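You operate a simulated robot arm through the tools that you are given. There is no shell and no other tool. Be economical: measure what you need, move in short steps, check, and stop when the job is done.

The job below is to be done with a simulated robot arm. You get a single attempt, and the scene is never put back.

## Task
Fetch the latch gap gauge and set it on top of the mineral block. Open the second cabinet door from the left, fetch the yellow bracket shim and set it on the cabinet shelf, then shut the door. Take the slim clear jug and put it on the top of the ribbed drip mat. Take the bucket scrubbing brush and leave it on top of the spare stall plate. Take the white pail brush on the back of the towel table and put it away on the milk table top. Push the bottom drawer of the spares drawer block shut. Take the green pipe bung and leave it on top of the small beige mineral block. Take the purple scrubbing brush on the claw bench shelf and put it away on the cabinet top. Open the first cabinet drawer from the left, take the rubber foot and put it inside and shut the drawer again. Put the bottle labelled "40" from the claw bench top on the wash table shelf. Pull the top drawer of the spares drawer block open. Any order will do. Set down upright: latch gap gauge, slim clear jug, green pipe bung, bottle.

Only the result counts: the job must be done as asked and must still hold three seconds after the hand-in. Knocking over, shifting, dropping, spilling or breaking anything else fails it. Flat cloth is picked up by pressing the open fingertips on it (5 to 10 N) and closing them slowly along it; thin cloth reads only 2 to 8 mm in the jaws.

## Robot
A 7-joint arm with a two-finger parallel gripper on a trunk, on a base that drives. Base frame: it is fixed to the floor where the robot stands at the start and does not move with it; the origin is under the middle of the robot, x ahead of it, y to its left, z up. Readings come in mm, degrees, newtons and seconds.
With the tool pointing down near the work surface it reaches from about 100 to 480 mm from the robot's upright axis, wherever it stands. Its first joint turns from -115.0 to 115.0 degrees. Places, roughly: bottom drawer of the spares drawer block [200, -3600, 400]; bucket scrubbing brush (10x6x8 cm) [400, -400, 800]; cabinet shelf [-400, -4600, 400]; cabinet top [-300, -4900, 1000]; first cabinet drawer [-400, -4400, 800]; green pipe bung [500, -3250, 1000]; grey oil bottle, white oil bottle [-1250, -1250, 1000]; latch gap gauge [750, 0, 750]; milk table top [500, 2600, 700]; mineral block (12x9x8 cm) [-1400, -1400, 900]; purple scrubbing brush (10x6x8 cm) [-1200, -1700, 400]; rubber foot (4x4x4 cm) [-1700, -900, 1000]; second cabinet door [-600, -4800, 400]; slim clear jug [500, -250, 750]; small beige mineral block [-250, -4750, 1000]; spare stall plate (26x12x6 cm) [400, 400, 800]; top drawer of the spares drawer block [400, -3600, 800]; top of the ribbed drip mat (26x23 cm) [-220, 4520, 800]; wash table shelf [-3600, 1100, 500]; white pail brush (10x6x8 cm) [-3800, 3800, 900]; yellow bracket shim [750, -250, 1250]. Payload 3.91 kg.
The TCP is the grasp point between the finger pads, 30 mm short of the fingertips. In the tool frame z runs along the fingers and y along their closing line. The gripper opens to 110 mm. The fingers are 20 mm wide and 10 mm thick; the gripper's body (48 by 112 mm) begins 55 mm behind the TCP.
Orientation is told as [roll, pitch, yaw] about the base's x, y, z axes, in that order, counted from this pose: with the fingers straight down and closing along the base's y, the tool's x points along the base's -x, its y along +y and its z along -z.

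## Interface
- The arm moves only by the tool step_arm. Its argument "series" is a list of rows, each a list of 3 entries, a list of its own where there are three numbers: the opening in per cent of the stroke, from 0 (shut) to 100 (fully open), then the shift along the base's x, y, z in mm, then the turn, a rotation vector about the base's x, y, z in degrees. In form: [[jaw, [dx, dy, dz], [ax, ay, az]], ...]. A call has 1 to 10 rows; each row is the pose to reach, as a shift and turn from the pose commanded when the call began. A row lasts 0.2 s, in which the tool goes at most 50 mm and 8.6 degrees; a call with a longer step from one row to the next is refused whole, and so is a gripper value outside its range. Where a pose cannot be reached the arm comes as near as it can. A force on the tool above 40 N (or 10 N above the force at the start of the call, whichever is more), or a blocked arm, ends the call early, and 0.2 s more pass. The fingers move at their own pace (about 153 mm/s each) and stop on an object; they squeeze with about 43 N. The grip force told is the motor's: it shows also when the fingers shut on nothing. Time passes only in rows, and 0.2 s behind the last, so rows that repeat a pose let the fingers close. It gives the time, the measured TCP pose, the force on the tool (base axes), the opening and the grip force at its end, in the units of the frame above (readings bear some noise), with the torque about the TCP (base axes, N m) and any sound that the robot's microphone picked up.
- Cameras (640 x 400 px; columns grow to the right, rows downward): "scene" is now at [230.2, 197.2, 1590.6]; the picture's right is [-0.09, -1.00, 0.00], its down [-0.55, 0.05, -0.83] and it looks along [0.83, -0.08, -0.55] (base axes); focal length 214 px, centre (320, 200). "wrist" rides on the gripper at [72, 17, -103] in the tool frame; the picture's right is [-0.23, 0.97, 0.00], its down [-0.76, -0.18, -0.62] and it looks along [-0.61, -0.14, 0.78] (tool axes); focal length 222 px, centre (320, 200). There is no depth. A picture from a camera that has moved, and an enlarged one, comes with that camera's place and axes in the base frame and with its lens.
- snapshot(camera): a new picture of that camera. The clock stands still meanwhile.
- raise_lower(by): slides the trunk up (or, below 0, down) by that many mm; the arm and the scene camera ride with it, the base frame stays. It gives what a move gives, with no picture.
- drive_base(legs): drives the robot by 1 to 6 legs, each [ahead, left, turn to the left] in mm, mm and degrees, along the robot's own axes; the way and the turn of a leg run together, so that a leg with both is an arc; at most 1500 mm and 180 degrees a leg. The arm and the cameras ride along, it lands a little off, and it stops where it bumps. It gives what a move gives.
- pan_tilt(pan, tilt): turns the head with the scene camera to pan (to the left, within 80 degrees either way) and tilt (down, from -29 to 69), counted from straight ahead of the robot. It gives what a move gives.
- enlarge(camera, box): a new picture of the part [left, top, right, bottom] of that camera's present view, enlarged. The clock stands still meanwhile.
- job_done(): hands the job in; it is judged then, once.

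Go step by step. Nothing tells you exact positions but the pictures and the camera data: compare them with the known pose of the tool, close in by small moves and look again before you grip or let go. The budget is 567 turns and 360 pictures, counting those below and the enlarged ones. Unless the task says otherwise, let go and move clear before handing in.

The tools are called by a JSON object that holds its "name" and its "arguments". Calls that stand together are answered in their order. step_arm: Moves the arm, as the interface text tells. Its arguments: {"type":"object","properties":{"series":{"type":"array","items":{"type":"array"}}},"required":["series"]} The other tools are called the same way: raise_lower (by) slides the trunk up or down; drive_base (legs) drives the base; pan_tilt (pan, tilt) turns the head that bears the scene camera; snapshot (camera) takes a picture; enlarge (camera, box) takes an enlarged picture of a part of a camera's view; job_done () hands the job in.

At the start:

```text
clock: 0.0
eef_pos: [553.7, -53.8, 1549.7]
tool_rot: [-0.1, 0.0, 0.0]
wrist_force: [-0.5, -0.2, -0.6]
ft_torque: [0.0, -0.02, -0.02]
finger_gap: 110.1
gripper_force: 0.0
trunk travel left (down, up): [-925.0, 65.0]
robot x, y, heading: [0.9, 0.0, 0.1]
head pan, tilt: [-5.3, 33.4]
```

scene: 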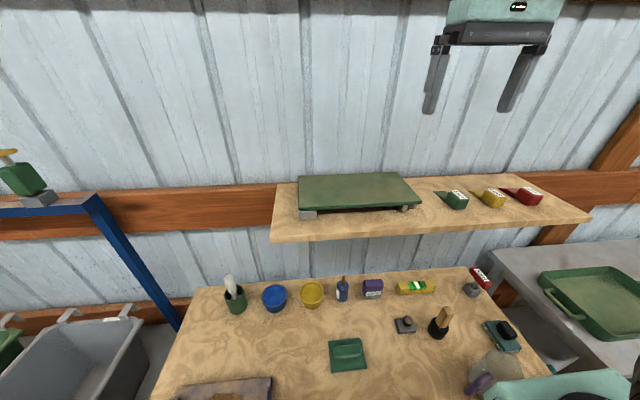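
wrist: 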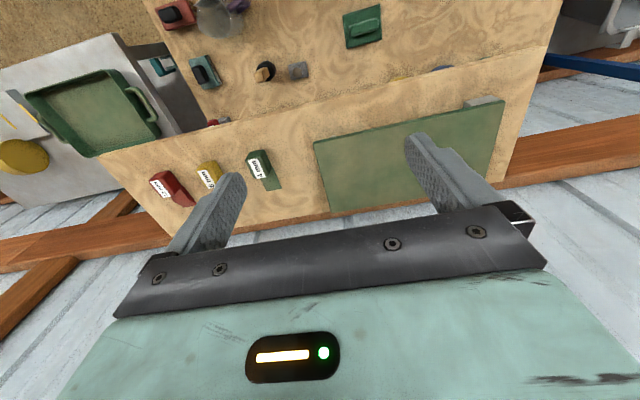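

I see a bench ahead with a shelf above it carrying green, yellow and red shims; the jug is probably at the bottom right. I will look more closely at the bench first.

{"name": "enlarge", "arguments": {"camera": "scene", "box": [150, 160, 400, 400]}}

{"name": "enlarge", "arguments": {"camera": "scene", "box": [380, 160, 640, 400]}}

{"name": "pan_tilt", "arguments": {"pan": -10, "tilt": 60}}

{"name": "snapshot", "arguments": {"camera": "scene"}}

```text
1.67 times, centred on (275, 280) of scene
camera zoom: at [230.2, 197.2, 1590.6], right [-0.09, -1.0, 0.0], down [-0.55, 0.05, -0.83], along [0.83, -0.08, -0.55], focal length 358 px, centre (395, 67)
```

zoom: 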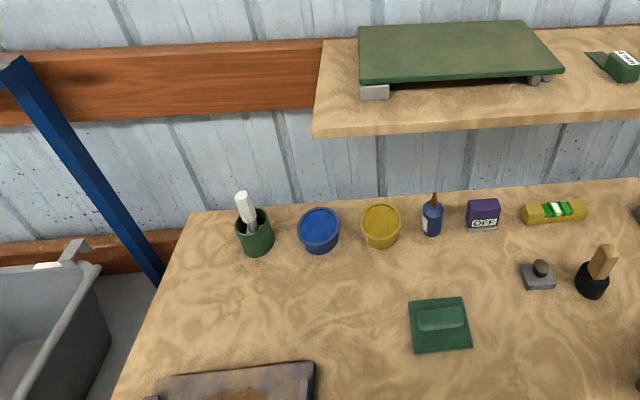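

```text
1.67 times, centred on (510, 280) of scene
camera zoom: at [230.2, 197.2, 1590.6], right [-0.09, -1.0, 0.0], down [-0.55, 0.05, -0.83], along [0.83, -0.08, -0.55], focal length 358 px, centre (3, 67)
```

zoom: 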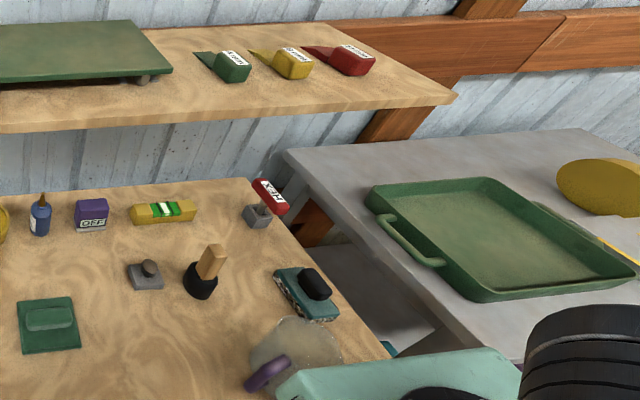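

```text
clock: 0.9
eef_pos: [552.6, -53.5, 1550.8]
tool_rot: [0.0, 0.1, 0.0]
wrist_force: [-1.0, -0.3, 1.0]
ft_torque: [-0.01, -0.01, 0.03]
finger_gap: 109.9
gripper_force: 0.0
trunk travel left (down, up): [-925.0, 65.0]
robot x, y, heading: [-0.7, 2.0, 0.0]
head pan, tilt: [-10.0, 60.0]
```

```text
355 pictures are left
camera scene: at [207.4, 193.9, 1554.0], right [-0.17, -0.98, 0.0], down [-0.85, 0.15, -0.5], along [0.49, -0.09, -0.87], focal length 214 px, centre (320, 200)
```

scene: 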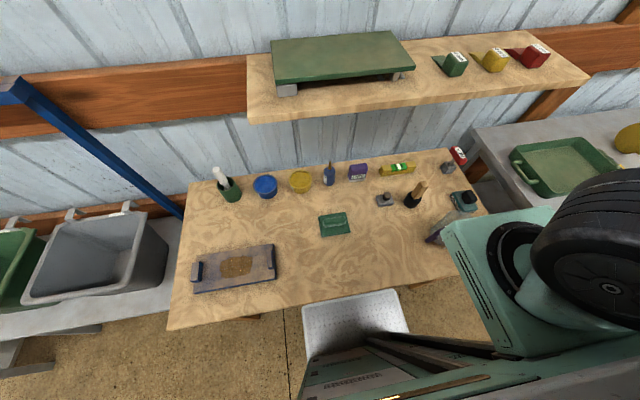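

{"name": "enlarge", "arguments": {"camera": "scene", "box": [310, 130, 500, 250]}}

{"name": "enlarge", "arguments": {"camera": "scene", "box": [160, 130, 350, 330]}}

{"name": "enlarge", "arguments": {"camera": "scene", "box": [410, 20, 640, 200]}}

```text
3.33 times, centred on (405, 190) of scene
camera zoom: at [207.4, 193.9, 1554.0], right [-0.17, -0.98, 0.0], down [-0.85, 0.15, -0.5], along [0.49, -0.09, -0.87], focal length 715 px, centre (37, 233)
```

zoom: 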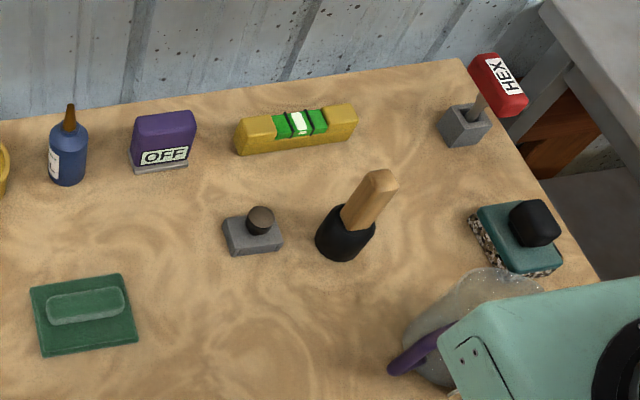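

```text
2.00 times, centred on (255, 230) of scene
camera zoom: at [207.4, 193.9, 1554.0], right [-0.17, -0.98, 0.0], down [-0.85, 0.15, -0.5], along [0.49, -0.09, -0.87], focal length 429 px, centre (450, 140)
```

zoom: 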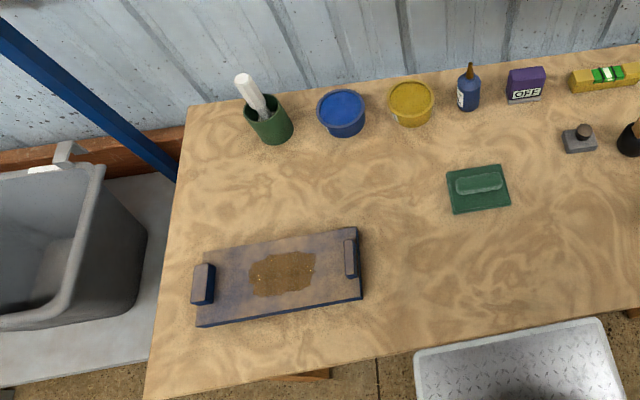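

```text
2.22 times, centred on (525, 110) of scene
camera zoom: at [207.4, 193.9, 1554.0], right [-0.17, -0.98, 0.0], down [-0.85, 0.15, -0.5], along [0.49, -0.09, -0.87], focal length 477 px, centre (-136, 400)
```

zoom: 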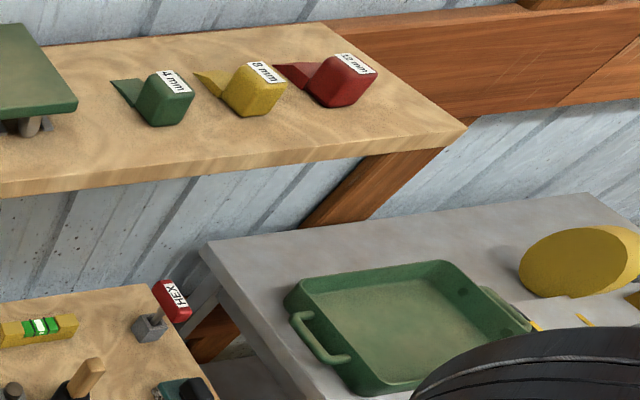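

{"name": "pan_tilt", "arguments": {"pan": -75, "tilt": 45}}

{"name": "snapshot", "arguments": {"camera": "scene"}}

{"name": "pan_tilt", "arguments": {"pan": -75, "tilt": 10}}

{"name": "snapshot", "arguments": {"camera": "scene"}}

{"name": "pan_tilt", "arguments": {"pan": 75, "tilt": 20}}

{"name": "snapshot", "arguments": {"camera": "scene"}}

```text
clock: 2.3
eef_pos: [552.3, -54.8, 1551.5]
tool_rot: [0.0, 0.0, 0.0]
wrist_force: [0.0, 0.5, -0.3]
ft_torque: [0.05, -0.02, 0.02]
finger_gap: 110.0
gripper_force: 0.2
trunk travel left (down, up): [-925.0, 65.0]
robot x, y, heading: [-1.5, 1.3, 0.1]
head pan, tilt: [-75.0, 45.0]
```

```text
351 pictures are left
camera scene: at [162.8, 126.9, 1573.4], right [-0.97, -0.26, 0.0], down [-0.18, 0.68, -0.71], along [0.18, -0.68, -0.71], focal length 214 px, centre (320, 200)
```

scene: 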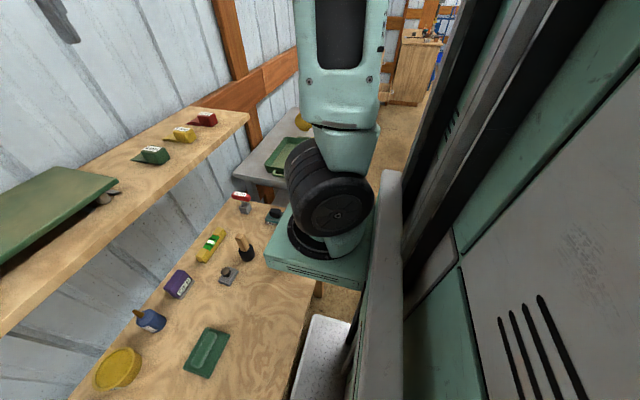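

```text
clock: 3.3
eef_pos: [552.9, -55.3, 1550.4]
tool_rot: [0.1, 0.0, 0.0]
wrist_force: [-0.1, 0.1, -0.3]
ft_torque: [0.03, -0.03, -0.01]
finger_gap: 110.0
gripper_force: 0.0
trunk travel left (down, up): [-925.0, 65.0]
robot x, y, heading: [0.6, 0.3, 0.1]
head pan, tilt: [-75.0, 10.0]
```

```text
350 pictures are left
camera scene: at [165.7, 115.6, 1628.2], right [-0.97, -0.26, 0.0], down [-0.05, 0.17, -0.98], along [0.25, -0.95, -0.17], focal length 214 px, centre (320, 200)
```

scene: 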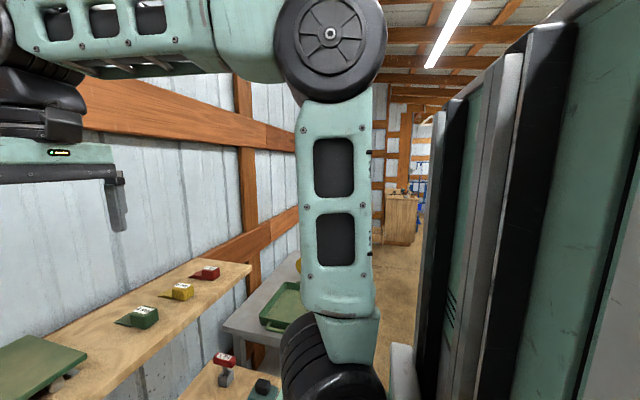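

```text
clock: 5.6
eef_pos: [552.7, -55.0, 1551.3]
tool_rot: [0.0, 0.1, 0.0]
wrist_force: [-0.7, 0.1, -0.2]
ft_torque: [0.01, 0.0, -0.01]
finger_gap: 109.7
gripper_force: 0.1
trunk travel left (down, up): [-925.0, 65.0]
robot x, y, heading: [0.4, -1.4, 0.3]
head pan, tilt: [75.0, 20.0]
```

```text
349 pictures are left
camera scene: at [165.8, 295.4, 1612.1], right [0.97, -0.26, 0.0], down [-0.09, -0.33, -0.94], along [0.24, 0.91, -0.34], focal length 214 px, centre (320, 200)
```

scene: 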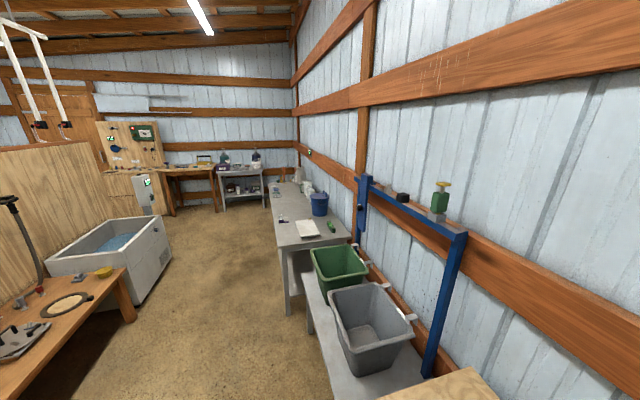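

{"name": "pan_tilt", "arguments": {"pan": -20, "tilt": 50}}

{"name": "step_arm", "arguments": {"series": [[100, [-40, 0, 0], [0, 0, 0]], [100, [-80, 0, 0], [0, 0, 0]]]}}

{"name": "snapshot", "arguments": {"camera": "scene"}}

{"name": "raise_lower", "arguments": {"by": -250}}

{"name": "snapshot", "arguments": {"camera": "scene"}}

{"name": "snapshot", "arguments": {"camera": "wrist"}}

```text
clock: 7.3
eef_pos: [552.6, -54.7, 1550.7]
tool_rot: [0.0, 0.0, 0.0]
wrist_force: [-0.5, 0.9, 0.9]
ft_torque: [0.0, 0.03, -0.02]
finger_gap: 109.9
gripper_force: 0.1
trunk travel left (down, up): [-925.0, 65.0]
robot x, y, heading: [3.6, -1.4, -0.2]
head pan, tilt: [-20.0, 50.0]
```

```text
clock: 7.9
eef_pos: [472.8, -54.3, 1550.8]
tool_rot: [-0.1, 0.0, -0.1]
wrist_force: [0.5, 0.0, -0.3]
ft_torque: [-0.02, 0.04, 0.03]
finger_gap: 110.2
gripper_force: 0.0
trunk travel left (down, up): [-925.0, 65.0]
robot x, y, heading: [1.6, -0.2, 0.1]
head pan, tilt: [-20.0, 50.0]
```

```text
348 pictures are left
camera scene: at [214.6, 179.3, 1566.4], right [-0.34, -0.94, 0.0], down [-0.72, 0.26, -0.64], along [0.6, -0.22, -0.77], focal length 214 px, centre (320, 200)
```

scene: 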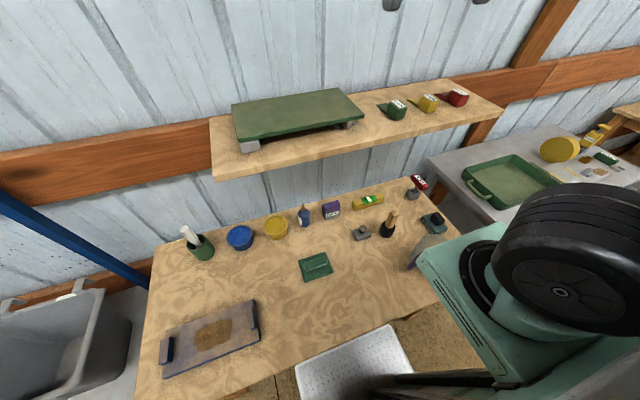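

```text
clock: 10.5
eef_pos: [472.6, -53.9, 1301.0]
tool_rot: [0.0, -0.1, 0.1]
wrist_force: [0.7, -0.1, 0.2]
ft_torque: [-0.04, -0.04, -0.01]
finger_gap: 109.8
gripper_force: 0.1
trunk travel left (down, up): [-675.0, 315.0]
robot x, y, heading: [-1.2, -0.4, -0.0]
head pan, tilt: [-20.0, 50.0]
```

```text
347 pictures are left
camera scene: at [214.0, 179.1, 1316.5], right [-0.34, -0.94, 0.0], down [-0.72, 0.26, -0.64], along [0.6, -0.22, -0.77], focal length 214 px, centre (320, 200)
```

scene: 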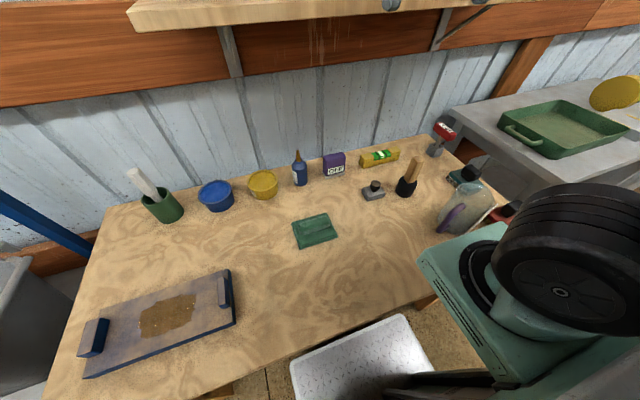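

```text
346 pictures are left
camera wrist: at [398.3, -38.6, 1404.0], right [0.23, 0.97, 0.0], down [0.76, -0.18, 0.62], along [0.61, -0.14, -0.78], focal length 222 px, centre (320, 200)
```

wrist: 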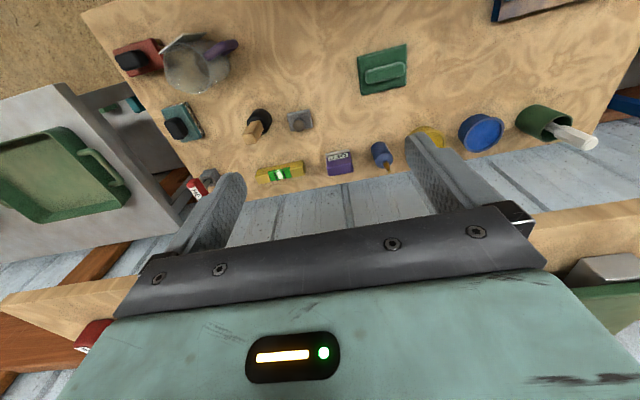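

{"name": "enlarge", "arguments": {"camera": "wrist", "box": [90, 10, 270, 190]}}

{"name": "enlarge", "arguments": {"camera": "scene", "box": [280, 120, 520, 270]}}

```text
2.22 times, centred on (180, 100) of wrist
camera zoom: at [398.3, -38.6, 1404.0], right [0.23, 0.97, 0.0], down [0.76, -0.18, 0.62], along [0.61, -0.14, -0.78], focal length 494 px, centre (631, 422)
```

zoom: 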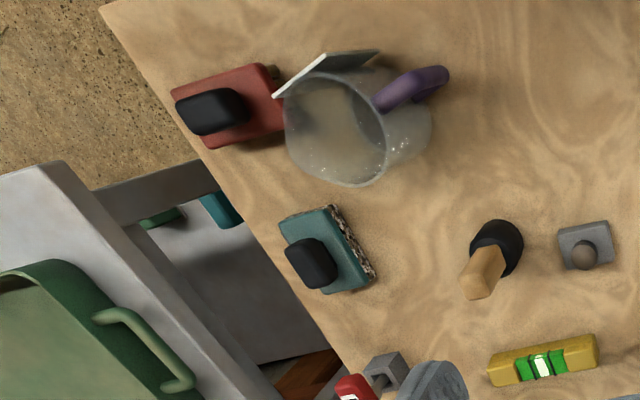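

```text
2.67 times, centred on (400, 195) of scene
camera zoom: at [214.0, 179.1, 1316.5], right [-0.34, -0.94, 0.0], down [-0.72, 0.26, -0.64], along [0.6, -0.22, -0.77], focal length 572 px, centre (107, 213)
```

zoom: 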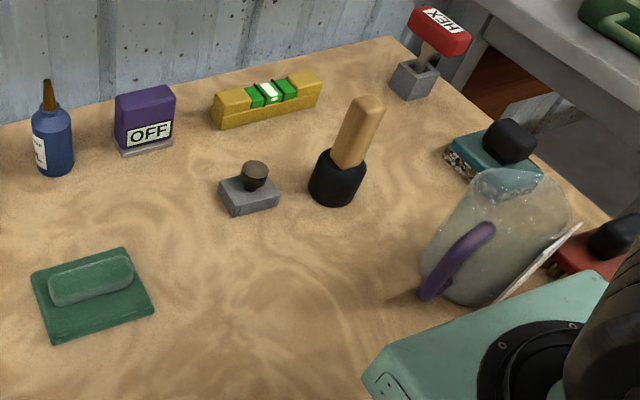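

{"name": "step_arm", "arguments": {"series": [[100, [-20, -45, 0], [0, 0, 0]], [100, [-40, -90, 0], [0, 0, 0]], [100, [-60, -135, -10], [0, 0, 0]], [100, [-80, -180, -30], [0, 0, 0]], [100, [-100, -220, -50], [0, 0, 0]], [100, [-120, -260, -80], [0, 0, 0]], [100, [-130, -290, -110], [0, 0, 0]]]}}

{"name": "snapshot", "arguments": {"camera": "wrist"}}

{"name": "snapshot", "arguments": {"camera": "scene"}}

```text
refused: row 3 steps farther than a row can; nothing moved
```

```text
343 pictures are left
camera wrist: at [398.3, -38.6, 1404.0], right [0.23, 0.97, 0.0], down [0.76, -0.18, 0.62], along [0.61, -0.14, -0.78], focal length 222 px, centre (320, 200)
```

wrist: 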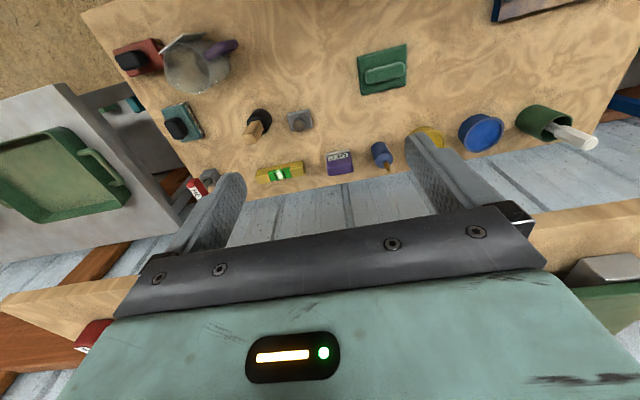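

```text
342 pictures are left
camera scene: at [214.0, 179.1, 1316.5], right [-0.34, -0.94, 0.0], down [-0.72, 0.26, -0.64], along [0.6, -0.22, -0.77], focal length 214 px, centre (320, 200)
```

scene: 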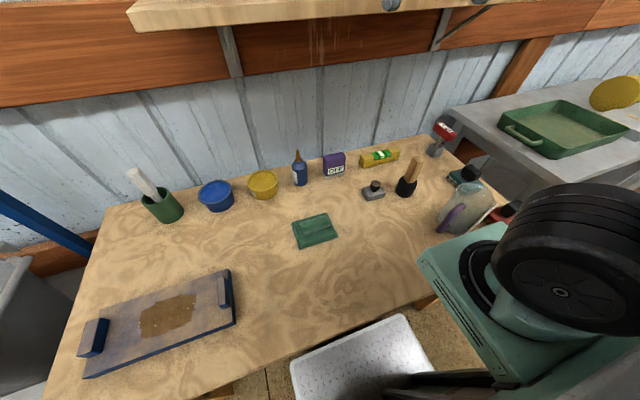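

{"name": "step_arm", "arguments": {"series": [[100, [-15, -40, 0], [0, 0, 0]], [100, [-30, -80, 0], [0, 0, 0]], [100, [-45, -120, 0], [0, 0, 0]], [100, [-60, -160, 0], [0, 0, 0]], [100, [-75, -200, 0], [0, 0, 0]], [100, [-90, -240, 0], [0, 0, 0]], [100, [-100, -285, 0], [0, 0, 0]]]}}

{"name": "snapshot", "arguments": {"camera": "wrist"}}

```text
clock: 12.1
eef_pos: [372.7, -339.8, 1300.7]
tool_rot: [-0.1, 0.0, 0.1]
wrist_force: [-0.8, 0.5, 1.0]
ft_torque: [0.04, 0.06, -0.02]
finger_gap: 109.8
gripper_force: 0.0
out of reach, approached as far as the arm can: row 1, 2, 3, 4, 5, 6
trunk travel left (down, up): [-675.0, 315.0]
robot x, y, heading: [-1.3, 2.6, -0.1]
head pan, tilt: [-20.0, 50.0]
```

```text
341 pictures are left
camera wrist: at [298.4, -323.3, 1403.9], right [0.23, 0.97, 0.0], down [0.76, -0.18, 0.62], along [0.61, -0.14, -0.78], focal length 222 px, centre (320, 200)
```

wrist: 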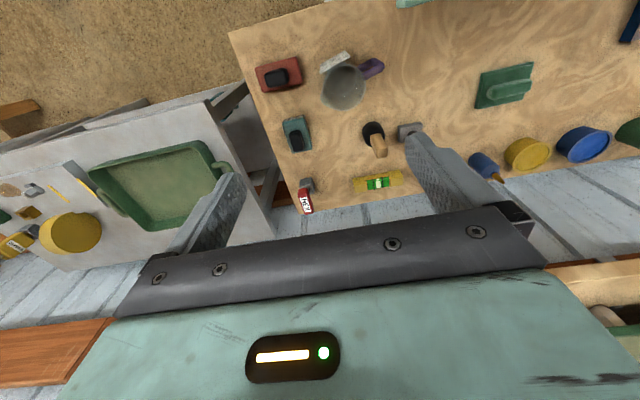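

{"name": "enlarge", "arguments": {"camera": "wrist", "box": [230, 30, 410, 160]}}

```text
3.08 times, centred on (320, 95) of wrist
camera zoom: at [298.4, -323.3, 1403.9], right [0.23, 0.97, 0.0], down [0.76, -0.18, 0.62], along [0.61, -0.14, -0.78], focal length 684 px, centre (320, 523)
```

zoom: 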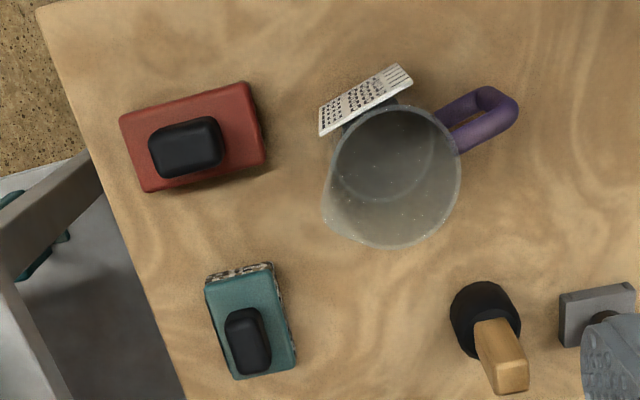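

Red brush (10x6) sits at about (371,-437), long side along y, so it matches the bucket scrubbing brush. I turn the tool 90° to close along x.

{"name": "step_arm", "arguments": {"series": [[100, [0, -10, 0], [0, 0, 8.5]], [100, [0, -20, 0], [0, 0, 17]], [100, [0, -30, 0], [0, 0, 25.5]], [100, [0, -40, 0], [0, 0, 34]], [100, [0, -50, 0], [0, 0, 42.5]], [100, [0, -60, 0], [0, 0, 51]], [100, [0, -70, 0], [0, 0, 59.5]], [100, [0, -80, 0], [0, 0, 68]], [100, [0, -90, 0], [0, 0, 76.5]], [100, [0, -97, 0], [0, 0, 85]]]}}

{"name": "raise_lower", "arguments": {"by": -200}}

{"name": "snapshot", "arguments": {"camera": "wrist"}}

```text
clock: 14.3
eef_pos: [372.1, -435.6, 1301.2]
tool_rot: [0.0, 0.0, 85.1]
wrist_force: [-0.6, -0.5, -0.1]
ft_torque: [-0.03, -0.03, -0.02]
finger_gap: 110.1
gripper_force: 0.0
trunk travel left (down, up): [-675.0, 315.0]
robot x, y, heading: [1.8, 1.4, -0.0]
head pan, tilt: [-20.0, 50.0]
```

```text
clock: 16.5
eef_pos: [420.9, -427.9, 1124.2]
tool_rot: [-0.4, 0.1, 86.4]
wrist_force: [0.0, -0.8, -0.3]
ft_torque: [-0.02, 0.04, -0.02]
finger_gap: 109.9
gripper_force: 0.0
trunk travel left (down, up): [-475.0, 515.0]
robot x, y, heading: [45.1, -8.4, 1.4]
head pan, tilt: [-20.0, 50.0]
```

```text
339 pictures are left
camera wrist: at [398.1, -499.9, 1226.9], right [-0.96, 0.29, -0.01], down [0.22, 0.75, 0.62], along [0.18, 0.59, -0.78], focal length 222 px, centre (320, 200)
```

wrist: 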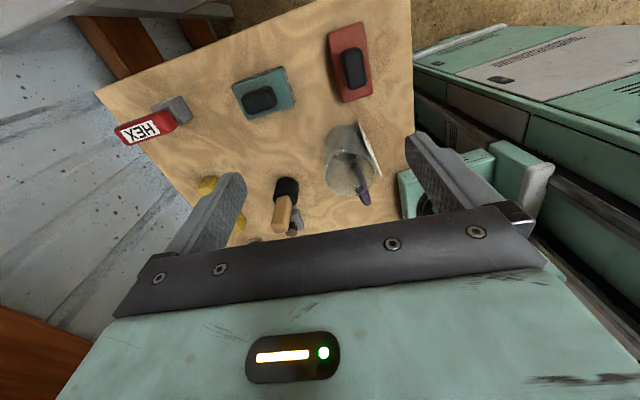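

{"name": "raise_lower", "arguments": {"by": 100}}

{"name": "pan_tilt", "arguments": {"pan": -60, "tilt": 60}}

{"name": "snapshot", "arguments": {"camera": "scene"}}

```text
clock: 17.8
eef_pos: [370.5, -436.5, 1200.8]
tool_rot: [0.0, 0.0, 84.9]
wrist_force: [-0.4, 0.4, 0.4]
ft_torque: [0.0, 0.02, -0.04]
finger_gap: 109.9
gripper_force: 0.2
trunk travel left (down, up): [-575.0, 415.0]
robot x, y, heading: [-1.6, -0.9, -0.2]
head pan, tilt: [-20.0, 50.0]
```

```text
clock: 18.9
eef_pos: [373.1, -436.8, 1202.0]
tool_rot: [0.1, 0.1, 85.0]
wrist_force: [-0.3, 0.8, -0.3]
ft_torque: [0.0, -0.03, 0.01]
finger_gap: 110.1
gripper_force: 0.0
trunk travel left (down, up): [-575.0, 415.0]
robot x, y, heading: [3.4, 1.9, -0.2]
head pan, tilt: [-60.0, 60.0]
```

```text
338 pictures are left
camera scene: at [175.1, 147.7, 1203.9], right [-0.87, -0.5, 0.0], down [-0.43, 0.75, -0.5], along [0.25, -0.43, -0.87], focal length 214 px, centre (320, 200)
```

scene: 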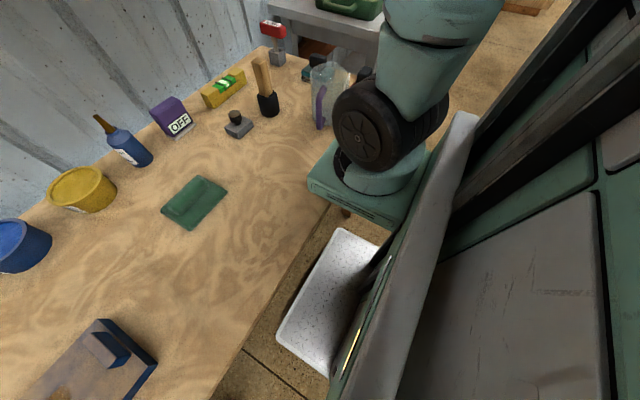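

{"name": "step_arm", "arguments": {"series": [[100, [0, 0, -45], [0, 0, 2]], [100, [0, 0, -90], [0, 0, 5]], [100, [0, 0, -135], [0, 0, 5]], [100, [0, 0, -180], [0, 0, 5]], [100, [0, 0, -225], [0, 0, 5]], [100, [0, 0, -250], [0, 0, 5]]]}}

{"name": "snapshot", "arguments": {"camera": "wrist"}}

{"name": "snapshot", "arguments": {"camera": "scene"}}

```text
clock: 20.3
eef_pos: [370.8, -436.8, 951.0]
tool_rot: [0.0, 0.0, 90.0]
wrist_force: [0.2, 0.0, 0.4]
ft_torque: [0.01, 0.03, -0.03]
finger_gap: 109.8
gripper_force: 0.0
trunk travel left (down, up): [-575.0, 415.0]
robot x, y, heading: [2.7, 2.9, -0.0]
head pan, tilt: [-60.0, 60.0]
```

```text
337 pictures are left
camera wrist: at [353.6, -509.4, 1054.3], right [-0.97, 0.23, 0.0], down [0.18, 0.76, 0.62], along [0.14, 0.61, -0.78], focal length 222 px, centre (320, 200)
```

wrist: 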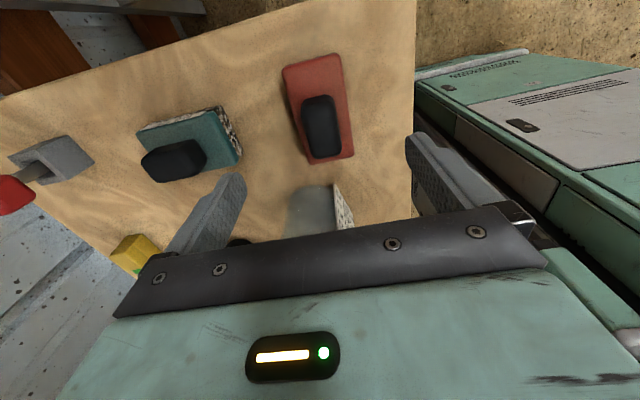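

```text
336 pictures are left
camera scene: at [174.8, 147.9, 1203.9], right [-0.87, -0.5, 0.0], down [-0.43, 0.75, -0.5], along [0.25, -0.43, -0.87], focal length 214 px, centre (320, 200)
```

scene: 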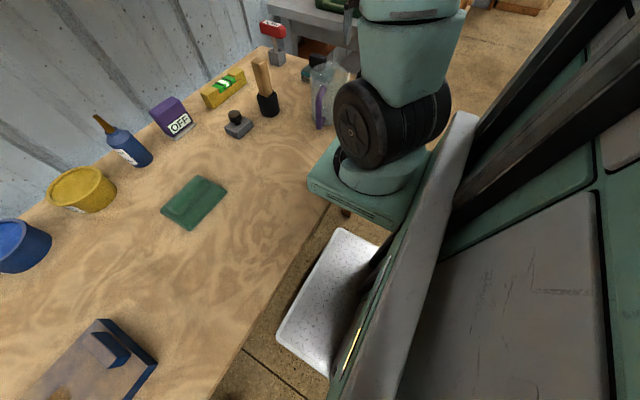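

{"name": "step_arm", "arguments": {"series": [[100, [0, 4, -45], [0, 0, 0]], [100, [0, 4, -90], [0, 0, 0]], [100, [0, 4, -120], [0, 0, 0]]]}}

{"name": "snapshot", "arguments": {"camera": "wrist"}}

```text
clock: 21.1
eef_pos: [372.7, -431.3, 831.2]
tool_rot: [-0.1, -0.1, 90.1]
wrist_force: [0.8, 0.9, 0.3]
ft_torque: [0.01, -0.01, -0.02]
finger_gap: 110.1
gripper_force: 0.1
trunk travel left (down, up): [-575.0, 415.0]
robot x, y, heading: [-1.8, 0.9, -0.2]
head pan, tilt: [-60.0, 60.0]
```

```text
335 pictures are left
camera wrist: at [354.5, -504.7, 934.1], right [-0.97, 0.23, 0.0], down [0.18, 0.76, 0.62], along [0.14, 0.61, -0.78], focal length 222 px, centre (320, 200)
```

wrist: 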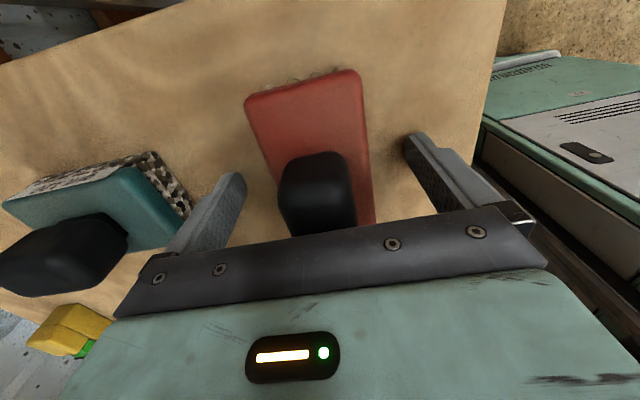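

{"name": "step_arm", "arguments": {"series": [[100, [0, 0, -12], [0, 0, 0]], [50, [0, 0, -12], [0, 0, 0]], [30, [0, 0, -12], [0, 0, 0]], [30, [0, 0, -12], [0, 0, 0]]]}}

```text
clock: 21.4
eef_pos: [373.2, -431.7, 830.5]
tool_rot: [-0.2, 0.2, 89.9]
wrist_force: [-2.5, 7.8, 29.0]
ft_torque: [0.35, 1.77, -0.35]
finger_gap: 110.2
gripper_force: 0.1
trunk travel left (down, up): [-575.0, 415.0]
robot x, y, heading: [1.3, 0.1, -0.0]
head pan, tilt: [-60.0, 60.0]
stopped in row 1: the force on the tool passed its limit (the readings are from after the stop); the commanded pose is now the measured one
```

{"name": "step_arm", "arguments": {"series": [[100, [0, 0, 6], [0, 0, 0]], [75, [0, 0, 6], [0, 0, 0]], [60, [0, 0, 6], [0, 0, 0]], [45, [0, 0, 6], [0, 0, 0]], [45, [0, 0, 6], [0, 0, 0]]]}}

{"name": "snapshot", "arguments": {"camera": "wrist"}}

```text
clock: 22.6
eef_pos: [373.2, -432.7, 834.2]
tool_rot: [-0.2, 0.1, 89.9]
wrist_force: [0.4, -0.1, 0.1]
ft_torque: [0.01, 0.02, -0.04]
finger_gap: 53.7
gripper_force: 43.1
trunk travel left (down, up): [-575.0, 415.0]
robot x, y, heading: [-0.7, 2.6, -0.2]
head pan, tilt: [-60.0, 60.0]
```

```text
334 pictures are left
camera wrist: at [354.9, -505.7, 937.5], right [-0.97, 0.23, 0.0], down [0.18, 0.76, 0.62], along [0.14, 0.61, -0.78], focal length 222 px, centre (320, 200)
```

wrist: 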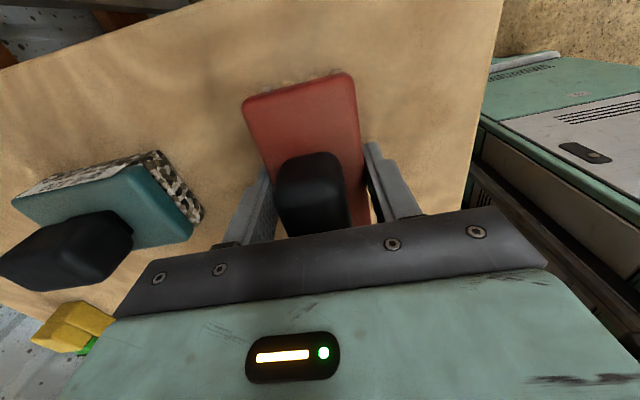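

{"name": "step_arm", "arguments": {"series": [[0, [0, 0, 0], [0, 0, 0]], [0, [0, 0, 40], [0, 0, 0]], [0, [0, 0, 80], [0, 0, 0]]]}}

{"name": "raise_lower", "arguments": {"by": 200}}

{"name": "drive_base", "arguments": {"legs": [[-180, 0, 0], [0, 500, 0]]}}

{"name": "pan_tilt", "arguments": {"pan": -10, "tilt": 55}}

{"name": "snapshot", "arguments": {"camera": "scene"}}

```text
clock: 23.4
eef_pos: [372.9, -430.7, 912.7]
tool_rot: [-0.1, 0.1, 90.0]
wrist_force: [1.0, -0.2, 0.1]
ft_torque: [0.03, -0.01, 0.0]
finger_gap: 0.2
gripper_force: 37.5
trunk travel left (down, up): [-575.0, 415.0]
robot x, y, heading: [-0.6, -0.5, -0.0]
head pan, tilt: [-60.0, 60.0]
```

```text
clock: 25.6
eef_pos: [373.0, -430.4, 1114.4]
tool_rot: [-0.2, 0.1, 89.9]
wrist_force: [-0.8, 0.1, -0.7]
ft_torque: [0.02, 0.03, 0.02]
finger_gap: 0.2
gripper_force: 37.4
trunk travel left (down, up): [-775.0, 215.0]
robot x, y, heading: [0.3, -0.5, 0.0]
head pan, tilt: [-60.0, 60.0]
```

```text
clock: 29.6
eef_pos: [193.9, 65.5, 1112.8]
tool_rot: [-0.2, 0.1, 90.3]
wrist_force: [1.0, -0.4, 0.5]
ft_torque: [0.0, -0.01, 0.02]
finger_gap: 0.1
gripper_force: 37.8
trunk travel left (down, up): [-775.0, 215.0]
robot x, y, heading: [-180.7, 496.1, 0.3]
head pan, tilt: [-60.0, 60.0]
```

```text
clock: 30.8
eef_pos: [194.5, 65.6, 1113.7]
tool_rot: [-0.2, 0.2, 90.3]
wrist_force: [0.7, -0.5, -0.2]
ft_torque: [-0.01, 0.0, 0.0]
finger_gap: 0.3
gripper_force: 38.1
trunk travel left (down, up): [-775.0, 215.0]
robot x, y, heading: [-182.1, 493.1, 0.0]
head pan, tilt: [-10.0, 55.0]
```

```text
333 pictures are left
camera scene: at [31.9, 689.2, 1410.0], right [-0.17, -0.99, 0.0], down [-0.81, 0.14, -0.57], along [0.57, -0.1, -0.82], focal length 214 px, centre (320, 200)
```

scene: 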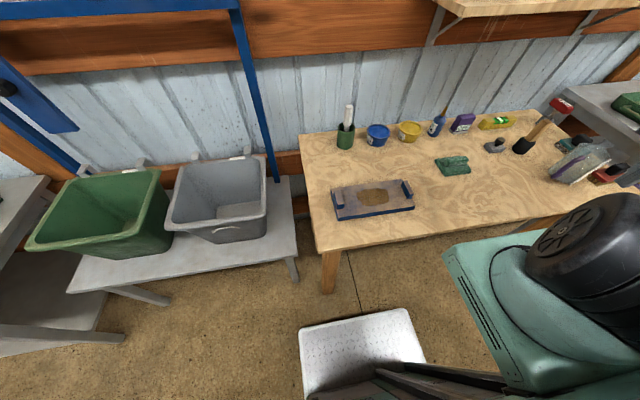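

The brush slipped out when lifted (gap reads 0). I drive back to a spot in front of the brush, with the mount clear of the bench edge, and take a better look.

{"name": "drive_base", "arguments": {"legs": [[0, -520, 0]]}}

{"name": "step_arm", "arguments": {"series": [[0, [45, 0, 0], [0, 0, 0]], [0, [90, 0, 0], [0, 0, 0]], [0, [125, 20, 0], [0, 0, 0]]]}}

{"name": "snapshot", "arguments": {"camera": "wrist"}}

```text
clock: 33.8
eef_pos: [196.2, -451.9, 1115.0]
tool_rot: [-0.2, 0.1, 90.3]
wrist_force: [0.0, 0.1, 0.7]
ft_torque: [-0.01, -0.01, 0.01]
finger_gap: 0.0
gripper_force: 37.6
trunk travel left (down, up): [-775.0, 215.0]
robot x, y, heading: [-178.6, -23.5, 0.4]
head pan, tilt: [-10.0, 55.0]
```

```text
clock: 34.6
eef_pos: [319.7, -432.9, 1112.8]
tool_rot: [-0.2, 0.1, 90.2]
wrist_force: [-0.2, 0.6, 0.3]
ft_torque: [0.01, -0.02, -0.02]
finger_gap: 0.0
gripper_force: 37.9
trunk travel left (down, up): [-775.0, 215.0]
robot x, y, heading: [-180.4, -25.8, 0.3]
head pan, tilt: [-10.0, 55.0]
```

```text
332 pictures are left
camera wrist: at [302.1, -505.9, 1216.7], right [-0.97, 0.22, 0.0], down [0.17, 0.76, 0.62], along [0.14, 0.61, -0.78], focal length 222 px, centre (320, 200)
```

wrist: 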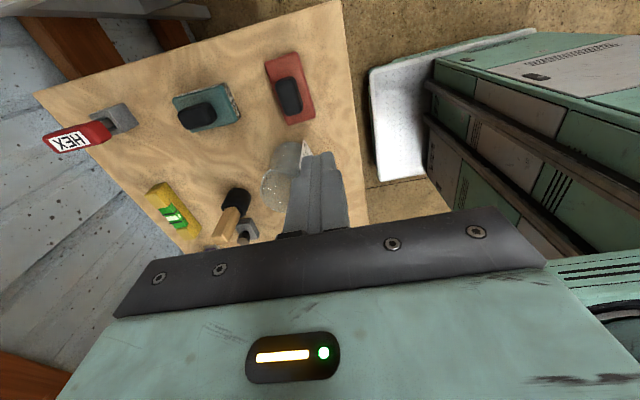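

{"name": "step_arm", "arguments": {"series": [[0, [-20, 0, -45], [0, 0, 0]], [0, [-20, 0, -90], [0, 0, 0]], [0, [-20, 0, -135], [0, 0, 0]], [0, [-20, 0, -180], [0, 0, 0]], [0, [-20, 0, -225], [0, 0, 0]], [0, [-20, 0, -260], [0, 0, 0]]]}}

{"name": "step_arm", "arguments": {"series": [[0, [0, 0, -10], [0, 0, 0]], [0, [0, 0, -20], [0, 0, 0]], [0, [0, 0, -30], [0, 0, 0]], [0, [0, 0, -40], [0, 0, 0]], [0, [0, 0, -50], [0, 0, 0]]]}}

{"name": "snapshot", "arguments": {"camera": "wrist"}}

```text
clock: 36.0
eef_pos: [300.5, -433.8, 853.4]
tool_rot: [-0.3, 0.1, 90.2]
wrist_force: [-0.8, -0.2, 0.1]
ft_torque: [0.01, 0.0, -0.01]
finger_gap: 0.1
gripper_force: 37.7
trunk travel left (down, up): [-775.0, 215.0]
robot x, y, heading: [-178.3, -22.8, 0.5]
head pan, tilt: [-10.0, 55.0]
```

```text
clock: 36.8
eef_pos: [301.0, -432.2, 831.0]
tool_rot: [-0.3, 0.4, 90.2]
wrist_force: [-5.7, 8.1, 37.1]
ft_torque: [0.57, 0.25, 0.02]
finger_gap: 0.0
gripper_force: 38.0
trunk travel left (down, up): [-775.0, 215.0]
robot x, y, heading: [-174.9, -22.1, 0.3]
head pan, tilt: [-10.0, 55.0]
stopped in row 4: the force on the tool passed its limit (the readings are from after the stop); the commanded pose is now the measured one
```

```text
331 pictures are left
camera wrist: at [283.7, -504.8, 933.3], right [-0.97, 0.22, -0.01], down [0.17, 0.77, 0.62], along [0.14, 0.6, -0.79], focal length 222 px, centre (320, 200)
```

wrist: 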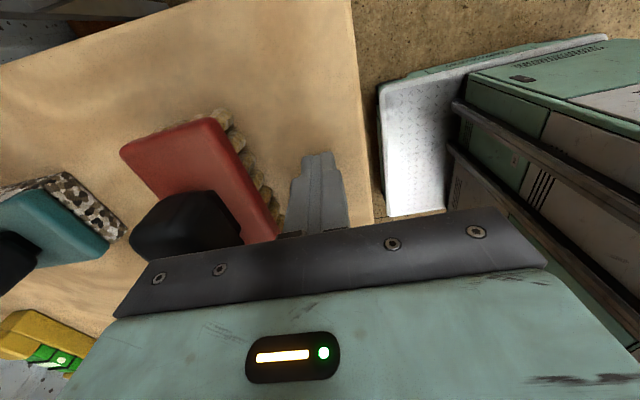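

{"name": "step_arm", "arguments": {"series": [[0, [0, 0, 45], [0, 0, 0]], [70, [0, 0, 90], [0, 0, 0]], [70, [33, 0, 115], [0, 0, 0]], [70, [66, -1, 115], [0, 0, 0]]]}}

{"name": "snapshot", "arguments": {"camera": "wrist"}}

```text
clock: 37.8
eef_pos: [369.4, -433.8, 942.5]
tool_rot: [-0.3, 0.3, 90.2]
wrist_force: [-1.2, 1.1, -0.3]
ft_torque: [0.01, -0.03, 0.01]
finger_gap: 76.9
gripper_force: 0.0
trunk travel left (down, up): [-775.0, 215.0]
robot x, y, heading: [-175.2, -26.0, 0.2]
head pan, tilt: [-10.0, 55.0]
```

```text
330 pictures are left
camera wrist: at [350.5, -506.8, 1046.1], right [-0.97, 0.22, -0.01], down [0.17, 0.77, 0.62], along [0.14, 0.6, -0.78], focal length 222 px, centre (320, 200)
```

wrist: 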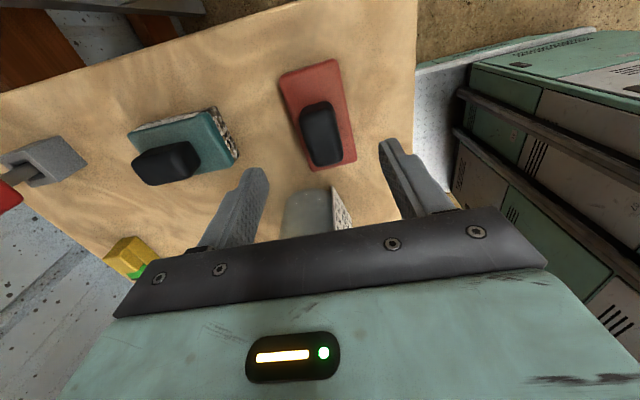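

{"name": "step_arm", "arguments": {"series": [[70, [-1, -1, -40], [0, 0, 0]], [70, [-1, -1, -80], [0, 0, 0]], [35, [-1, -1, -80], [0, 0, 0]], [0, [-1, -1, -80], [0, 0, 0]], [0, [-1, -1, -80], [0, 0, 0]], [0, [-1, -1, -80], [0, 0, 0]]]}}

{"name": "snapshot", "arguments": {"camera": "wrist"}}

```text
clock: 39.2
eef_pos: [368.1, -434.1, 862.4]
tool_rot: [-0.3, 0.3, 90.2]
wrist_force: [0.9, 0.0, 0.1]
ft_torque: [0.04, -0.02, 0.01]
finger_gap: 53.2
gripper_force: 43.4
trunk travel left (down, up): [-775.0, 215.0]
robot x, y, heading: [-175.6, -23.6, 0.5]
head pan, tilt: [-10.0, 55.0]
```

```text
329 pictures are left
camera wrist: at [350.4, -508.0, 965.7], right [-0.97, 0.22, -0.01], down [0.17, 0.77, 0.62], along [0.14, 0.6, -0.78], focal length 222 px, centre (320, 200)
```

wrist: 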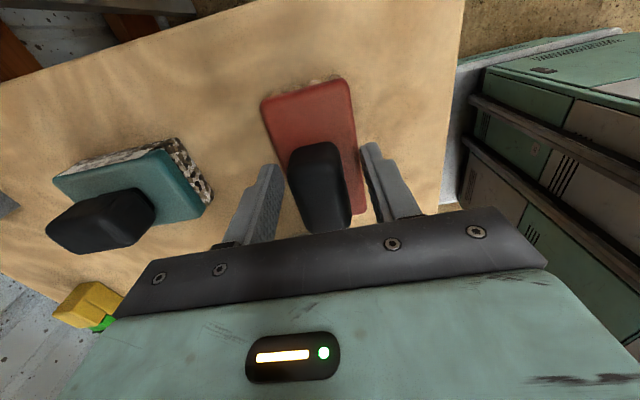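

{"name": "step_arm", "arguments": {"series": [[70, [0, 0, 0], [0, 0, 0]], [70, [0, 0, -22], [0, 0, 0]], [70, [0, 0, -27], [0, 0, 0]], [0, [0, 0, -27], [0, 0, 0]], [0, [0, 0, -27], [0, 0, 0]], [0, [0, 0, -27], [0, 0, 0]], [0, [0, 0, -27], [0, 0, 0]]]}}

{"name": "step_arm", "arguments": {"series": [[0, [0, 0, 4], [0, 0, 0]], [0, [0, 0, 8], [0, 0, 0]], [0, [0, 0, 12], [0, 0, 0]]]}}

{"name": "snapshot", "arguments": {"camera": "wrist"}}

```text
clock: 40.8
eef_pos: [368.2, -434.3, 836.7]
tool_rot: [-0.3, 0.4, 90.3]
wrist_force: [-0.4, 0.0, -1.0]
ft_torque: [-0.09, 0.02, 0.01]
finger_gap: 53.8
gripper_force: 43.1
trunk travel left (down, up): [-775.0, 215.0]
robot x, y, heading: [-178.3, -19.2, 0.4]
head pan, tilt: [-10.0, 55.0]
```

```text
clock: 41.6
eef_pos: [367.5, -434.5, 847.4]
tool_rot: [-0.3, 0.2, 90.3]
wrist_force: [-0.3, 0.6, -1.8]
ft_torque: [0.0, -0.02, 0.0]
finger_gap: 53.6
gripper_force: 43.5
trunk travel left (down, up): [-775.0, 215.0]
robot x, y, heading: [-176.9, -23.5, 0.2]
head pan, tilt: [-10.0, 55.0]
```

```text
328 pictures are left
camera wrist: at [349.7, -507.9, 950.7], right [-0.97, 0.22, -0.01], down [0.17, 0.77, 0.62], along [0.14, 0.6, -0.78], focal length 222 px, centre (320, 200)
```

wrist: 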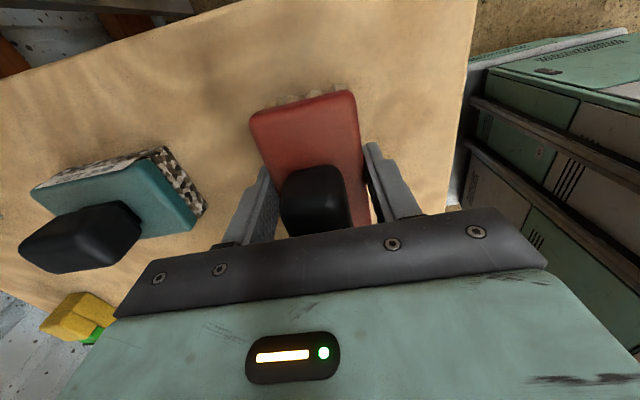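

{"name": "step_arm", "arguments": {"series": [[0, [0, 0, 10], [0, 0, 0]], [0, [0, 0, 25], [0, 0, 0]], [0, [0, 0, 45], [0, 0, 0]], [0, [0, 0, 70], [0, 0, 0]], [0, [0, 0, 95], [0, 0, 0]], [0, [0, 0, 120], [0, 0, 0]], [0, [0, 0, 140], [0, 0, 0]], [0, [0, 0, 155], [0, 0, 0]], [0, [0, 0, 160], [0, 0, 0]]]}}

{"name": "raise_lower", "arguments": {"by": 80}}

```text
clock: 43.6
eef_pos: [368.6, -434.3, 1009.0]
tool_rot: [-0.3, 0.3, 90.2]
wrist_force: [0.8, 0.2, -1.9]
ft_torque: [0.03, 0.01, 0.02]
finger_gap: 53.6
gripper_force: 42.6
trunk travel left (down, up): [-775.0, 215.0]
robot x, y, heading: [-178.4, -19.6, 0.4]
head pan, tilt: [-10.0, 55.0]
```

```text
clock: 44.8
eef_pos: [367.6, -435.3, 1088.8]
tool_rot: [-0.3, 0.2, 90.2]
wrist_force: [0.2, 0.6, -1.5]
ft_torque: [0.0, -0.05, 0.01]
finger_gap: 53.6
gripper_force: 42.9
trunk travel left (down, up): [-855.0, 135.0]
robot x, y, heading: [-179.4, -22.1, 0.4]
head pan, tilt: [-10.0, 55.0]
```

{"name": "drive_base", "arguments": {"legs": [[0, 550, 0]]}}

{"name": "pan_tilt", "arguments": {"pan": -5, "tilt": 60}}

{"name": "step_arm", "arguments": {"series": [[0, [5, 40, 0], [0, 0, 0]], [0, [10, 80, 0], [0, 0, 0]], [0, [15, 120, 0], [0, 0, 0]], [0, [20, 160, 0], [0, 0, 0]], [0, [25, 200, 0], [0, 0, 0]]]}}

{"name": "snapshot", "arguments": {"camera": "scene"}}

{"name": "snapshot", "arguments": {"camera": "wrist"}}

```text
clock: 48.0
eef_pos: [365.8, 111.4, 1087.6]
tool_rot: [-0.3, 0.3, 90.2]
wrist_force: [-0.1, -0.8, -1.5]
ft_torque: [0.01, 0.01, -0.04]
finger_gap: 53.9
gripper_force: 43.1
trunk travel left (down, up): [-855.0, 135.0]
robot x, y, heading: [-178.7, 526.1, 0.4]
head pan, tilt: [-10.0, 55.0]
```

```text
clock: 48.6
eef_pos: [364.8, 113.2, 1088.5]
tool_rot: [-0.3, 0.3, 90.2]
wrist_force: [0.0, -0.5, -1.3]
ft_torque: [-0.01, -0.03, -0.02]
finger_gap: 53.7
gripper_force: 43.0
trunk travel left (down, up): [-855.0, 135.0]
robot x, y, heading: [-178.9, 523.5, 0.4]
head pan, tilt: [-5.0, 60.0]
```

```text
clock: 49.8
eef_pos: [390.6, 310.7, 1088.5]
tool_rot: [-0.2, 0.3, 90.0]
wrist_force: [-0.3, -0.2, -2.0]
ft_torque: [0.05, -0.04, -0.01]
finger_gap: 53.5
gripper_force: 43.1
trunk travel left (down, up): [-855.0, 135.0]
robot x, y, heading: [-178.6, 527.4, 0.1]
head pan, tilt: [-5.0, 60.0]
```

```text
327 pictures are left
camera scene: at [27.7, 724.9, 1484.0], right [-0.08, -1.0, 0.0], down [-0.86, 0.07, -0.5], along [0.5, -0.04, -0.87], focal length 214 px, centre (320, 200)
```

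scene: 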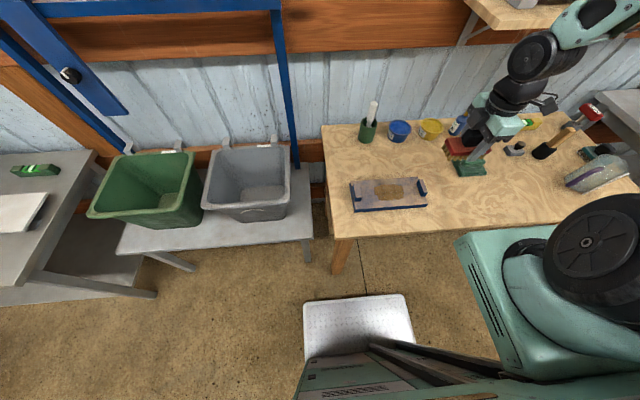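

```text
326 pictures are left
camera wrist: at [371.5, 237.7, 1190.7], right [-0.97, 0.23, -0.01], down [0.17, 0.77, 0.62], along [0.14, 0.6, -0.78], focal length 222 px, centre (320, 200)
```

wrist: 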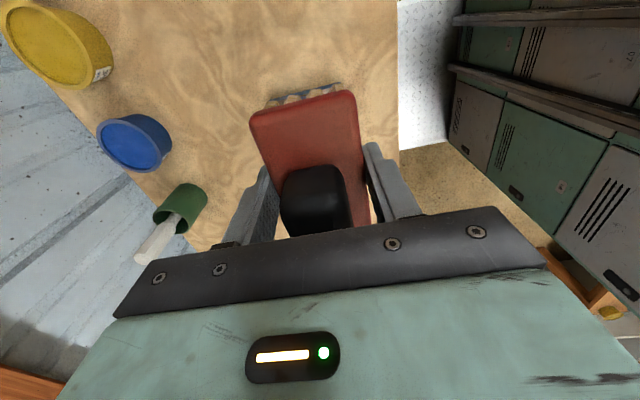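

{"name": "step_arm", "arguments": {"series": [[0, [8, 35, 0], [0, 0, 0]], [0, [16, 70, 0], [0, 0, 0]], [0, [24, 100, 0], [0, 0, 0]], [0, [33, 132, 0], [0, 0, 0]], [0, [33, 132, -40], [0, 0, 0]], [0, [33, 132, -80], [0, 0, 0]], [0, [33, 132, -120], [0, 0, 0]], [0, [33, 132, -150], [0, 0, 0]], [0, [33, 132, -180], [0, 0, 0]]]}}

{"name": "snapshot", "arguments": {"camera": "scene"}}

{"name": "snapshot", "arguments": {"camera": "wrist"}}

```text
clock: 51.8
eef_pos: [423.9, 444.3, 906.8]
tool_rot: [-0.3, 0.3, 90.2]
wrist_force: [-0.6, -0.4, -1.2]
ft_torque: [0.01, -0.01, -0.01]
finger_gap: 53.7
gripper_force: 42.6
trunk travel left (down, up): [-855.0, 135.0]
robot x, y, heading: [-179.2, 527.5, 0.1]
head pan, tilt: [-5.0, 60.0]
```

```text
325 pictures are left
camera scene: at [27.5, 725.5, 1484.0], right [-0.08, -1.0, 0.0], down [-0.86, 0.07, -0.5], along [0.5, -0.04, -0.87], focal length 214 px, centre (320, 200)
```

scene: 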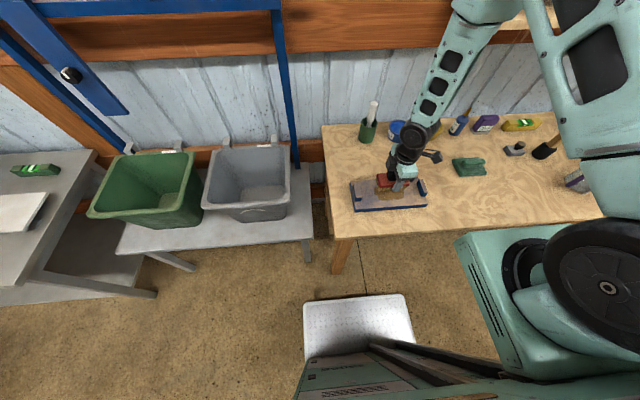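

```text
324 pictures are left
camera wrist: at [404.7, 371.1, 1010.9], right [-0.97, 0.22, -0.01], down [0.17, 0.77, 0.62], along [0.14, 0.6, -0.78], focal length 222 px, centre (320, 200)
```

wrist: 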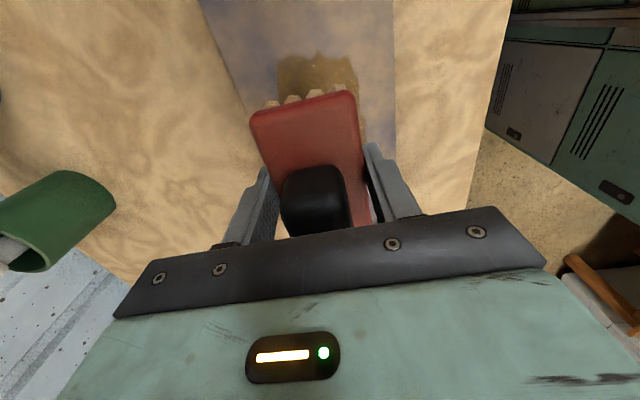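

{"name": "step_arm", "arguments": {"series": [[0, [0, -2, -20], [0, 0, 0]], [0, [0, -2, -30], [0, 0, 0]], [0, [0, -2, -36], [0, 0, 0]], [0, [0, -2, -41], [0, 0, 0]], [0, [0, -2, -46], [0, 0, 0]]]}}

```text
clock: 53.0
eef_pos: [423.1, 442.7, 862.2]
tool_rot: [-0.3, 0.3, 90.0]
wrist_force: [0.2, -0.4, -1.8]
ft_torque: [0.01, 0.02, 0.0]
finger_gap: 53.6
gripper_force: 43.1
trunk travel left (down, up): [-855.0, 135.0]
robot x, y, heading: [-178.5, 527.8, 0.2]
head pan, tilt: [-5.0, 60.0]
```

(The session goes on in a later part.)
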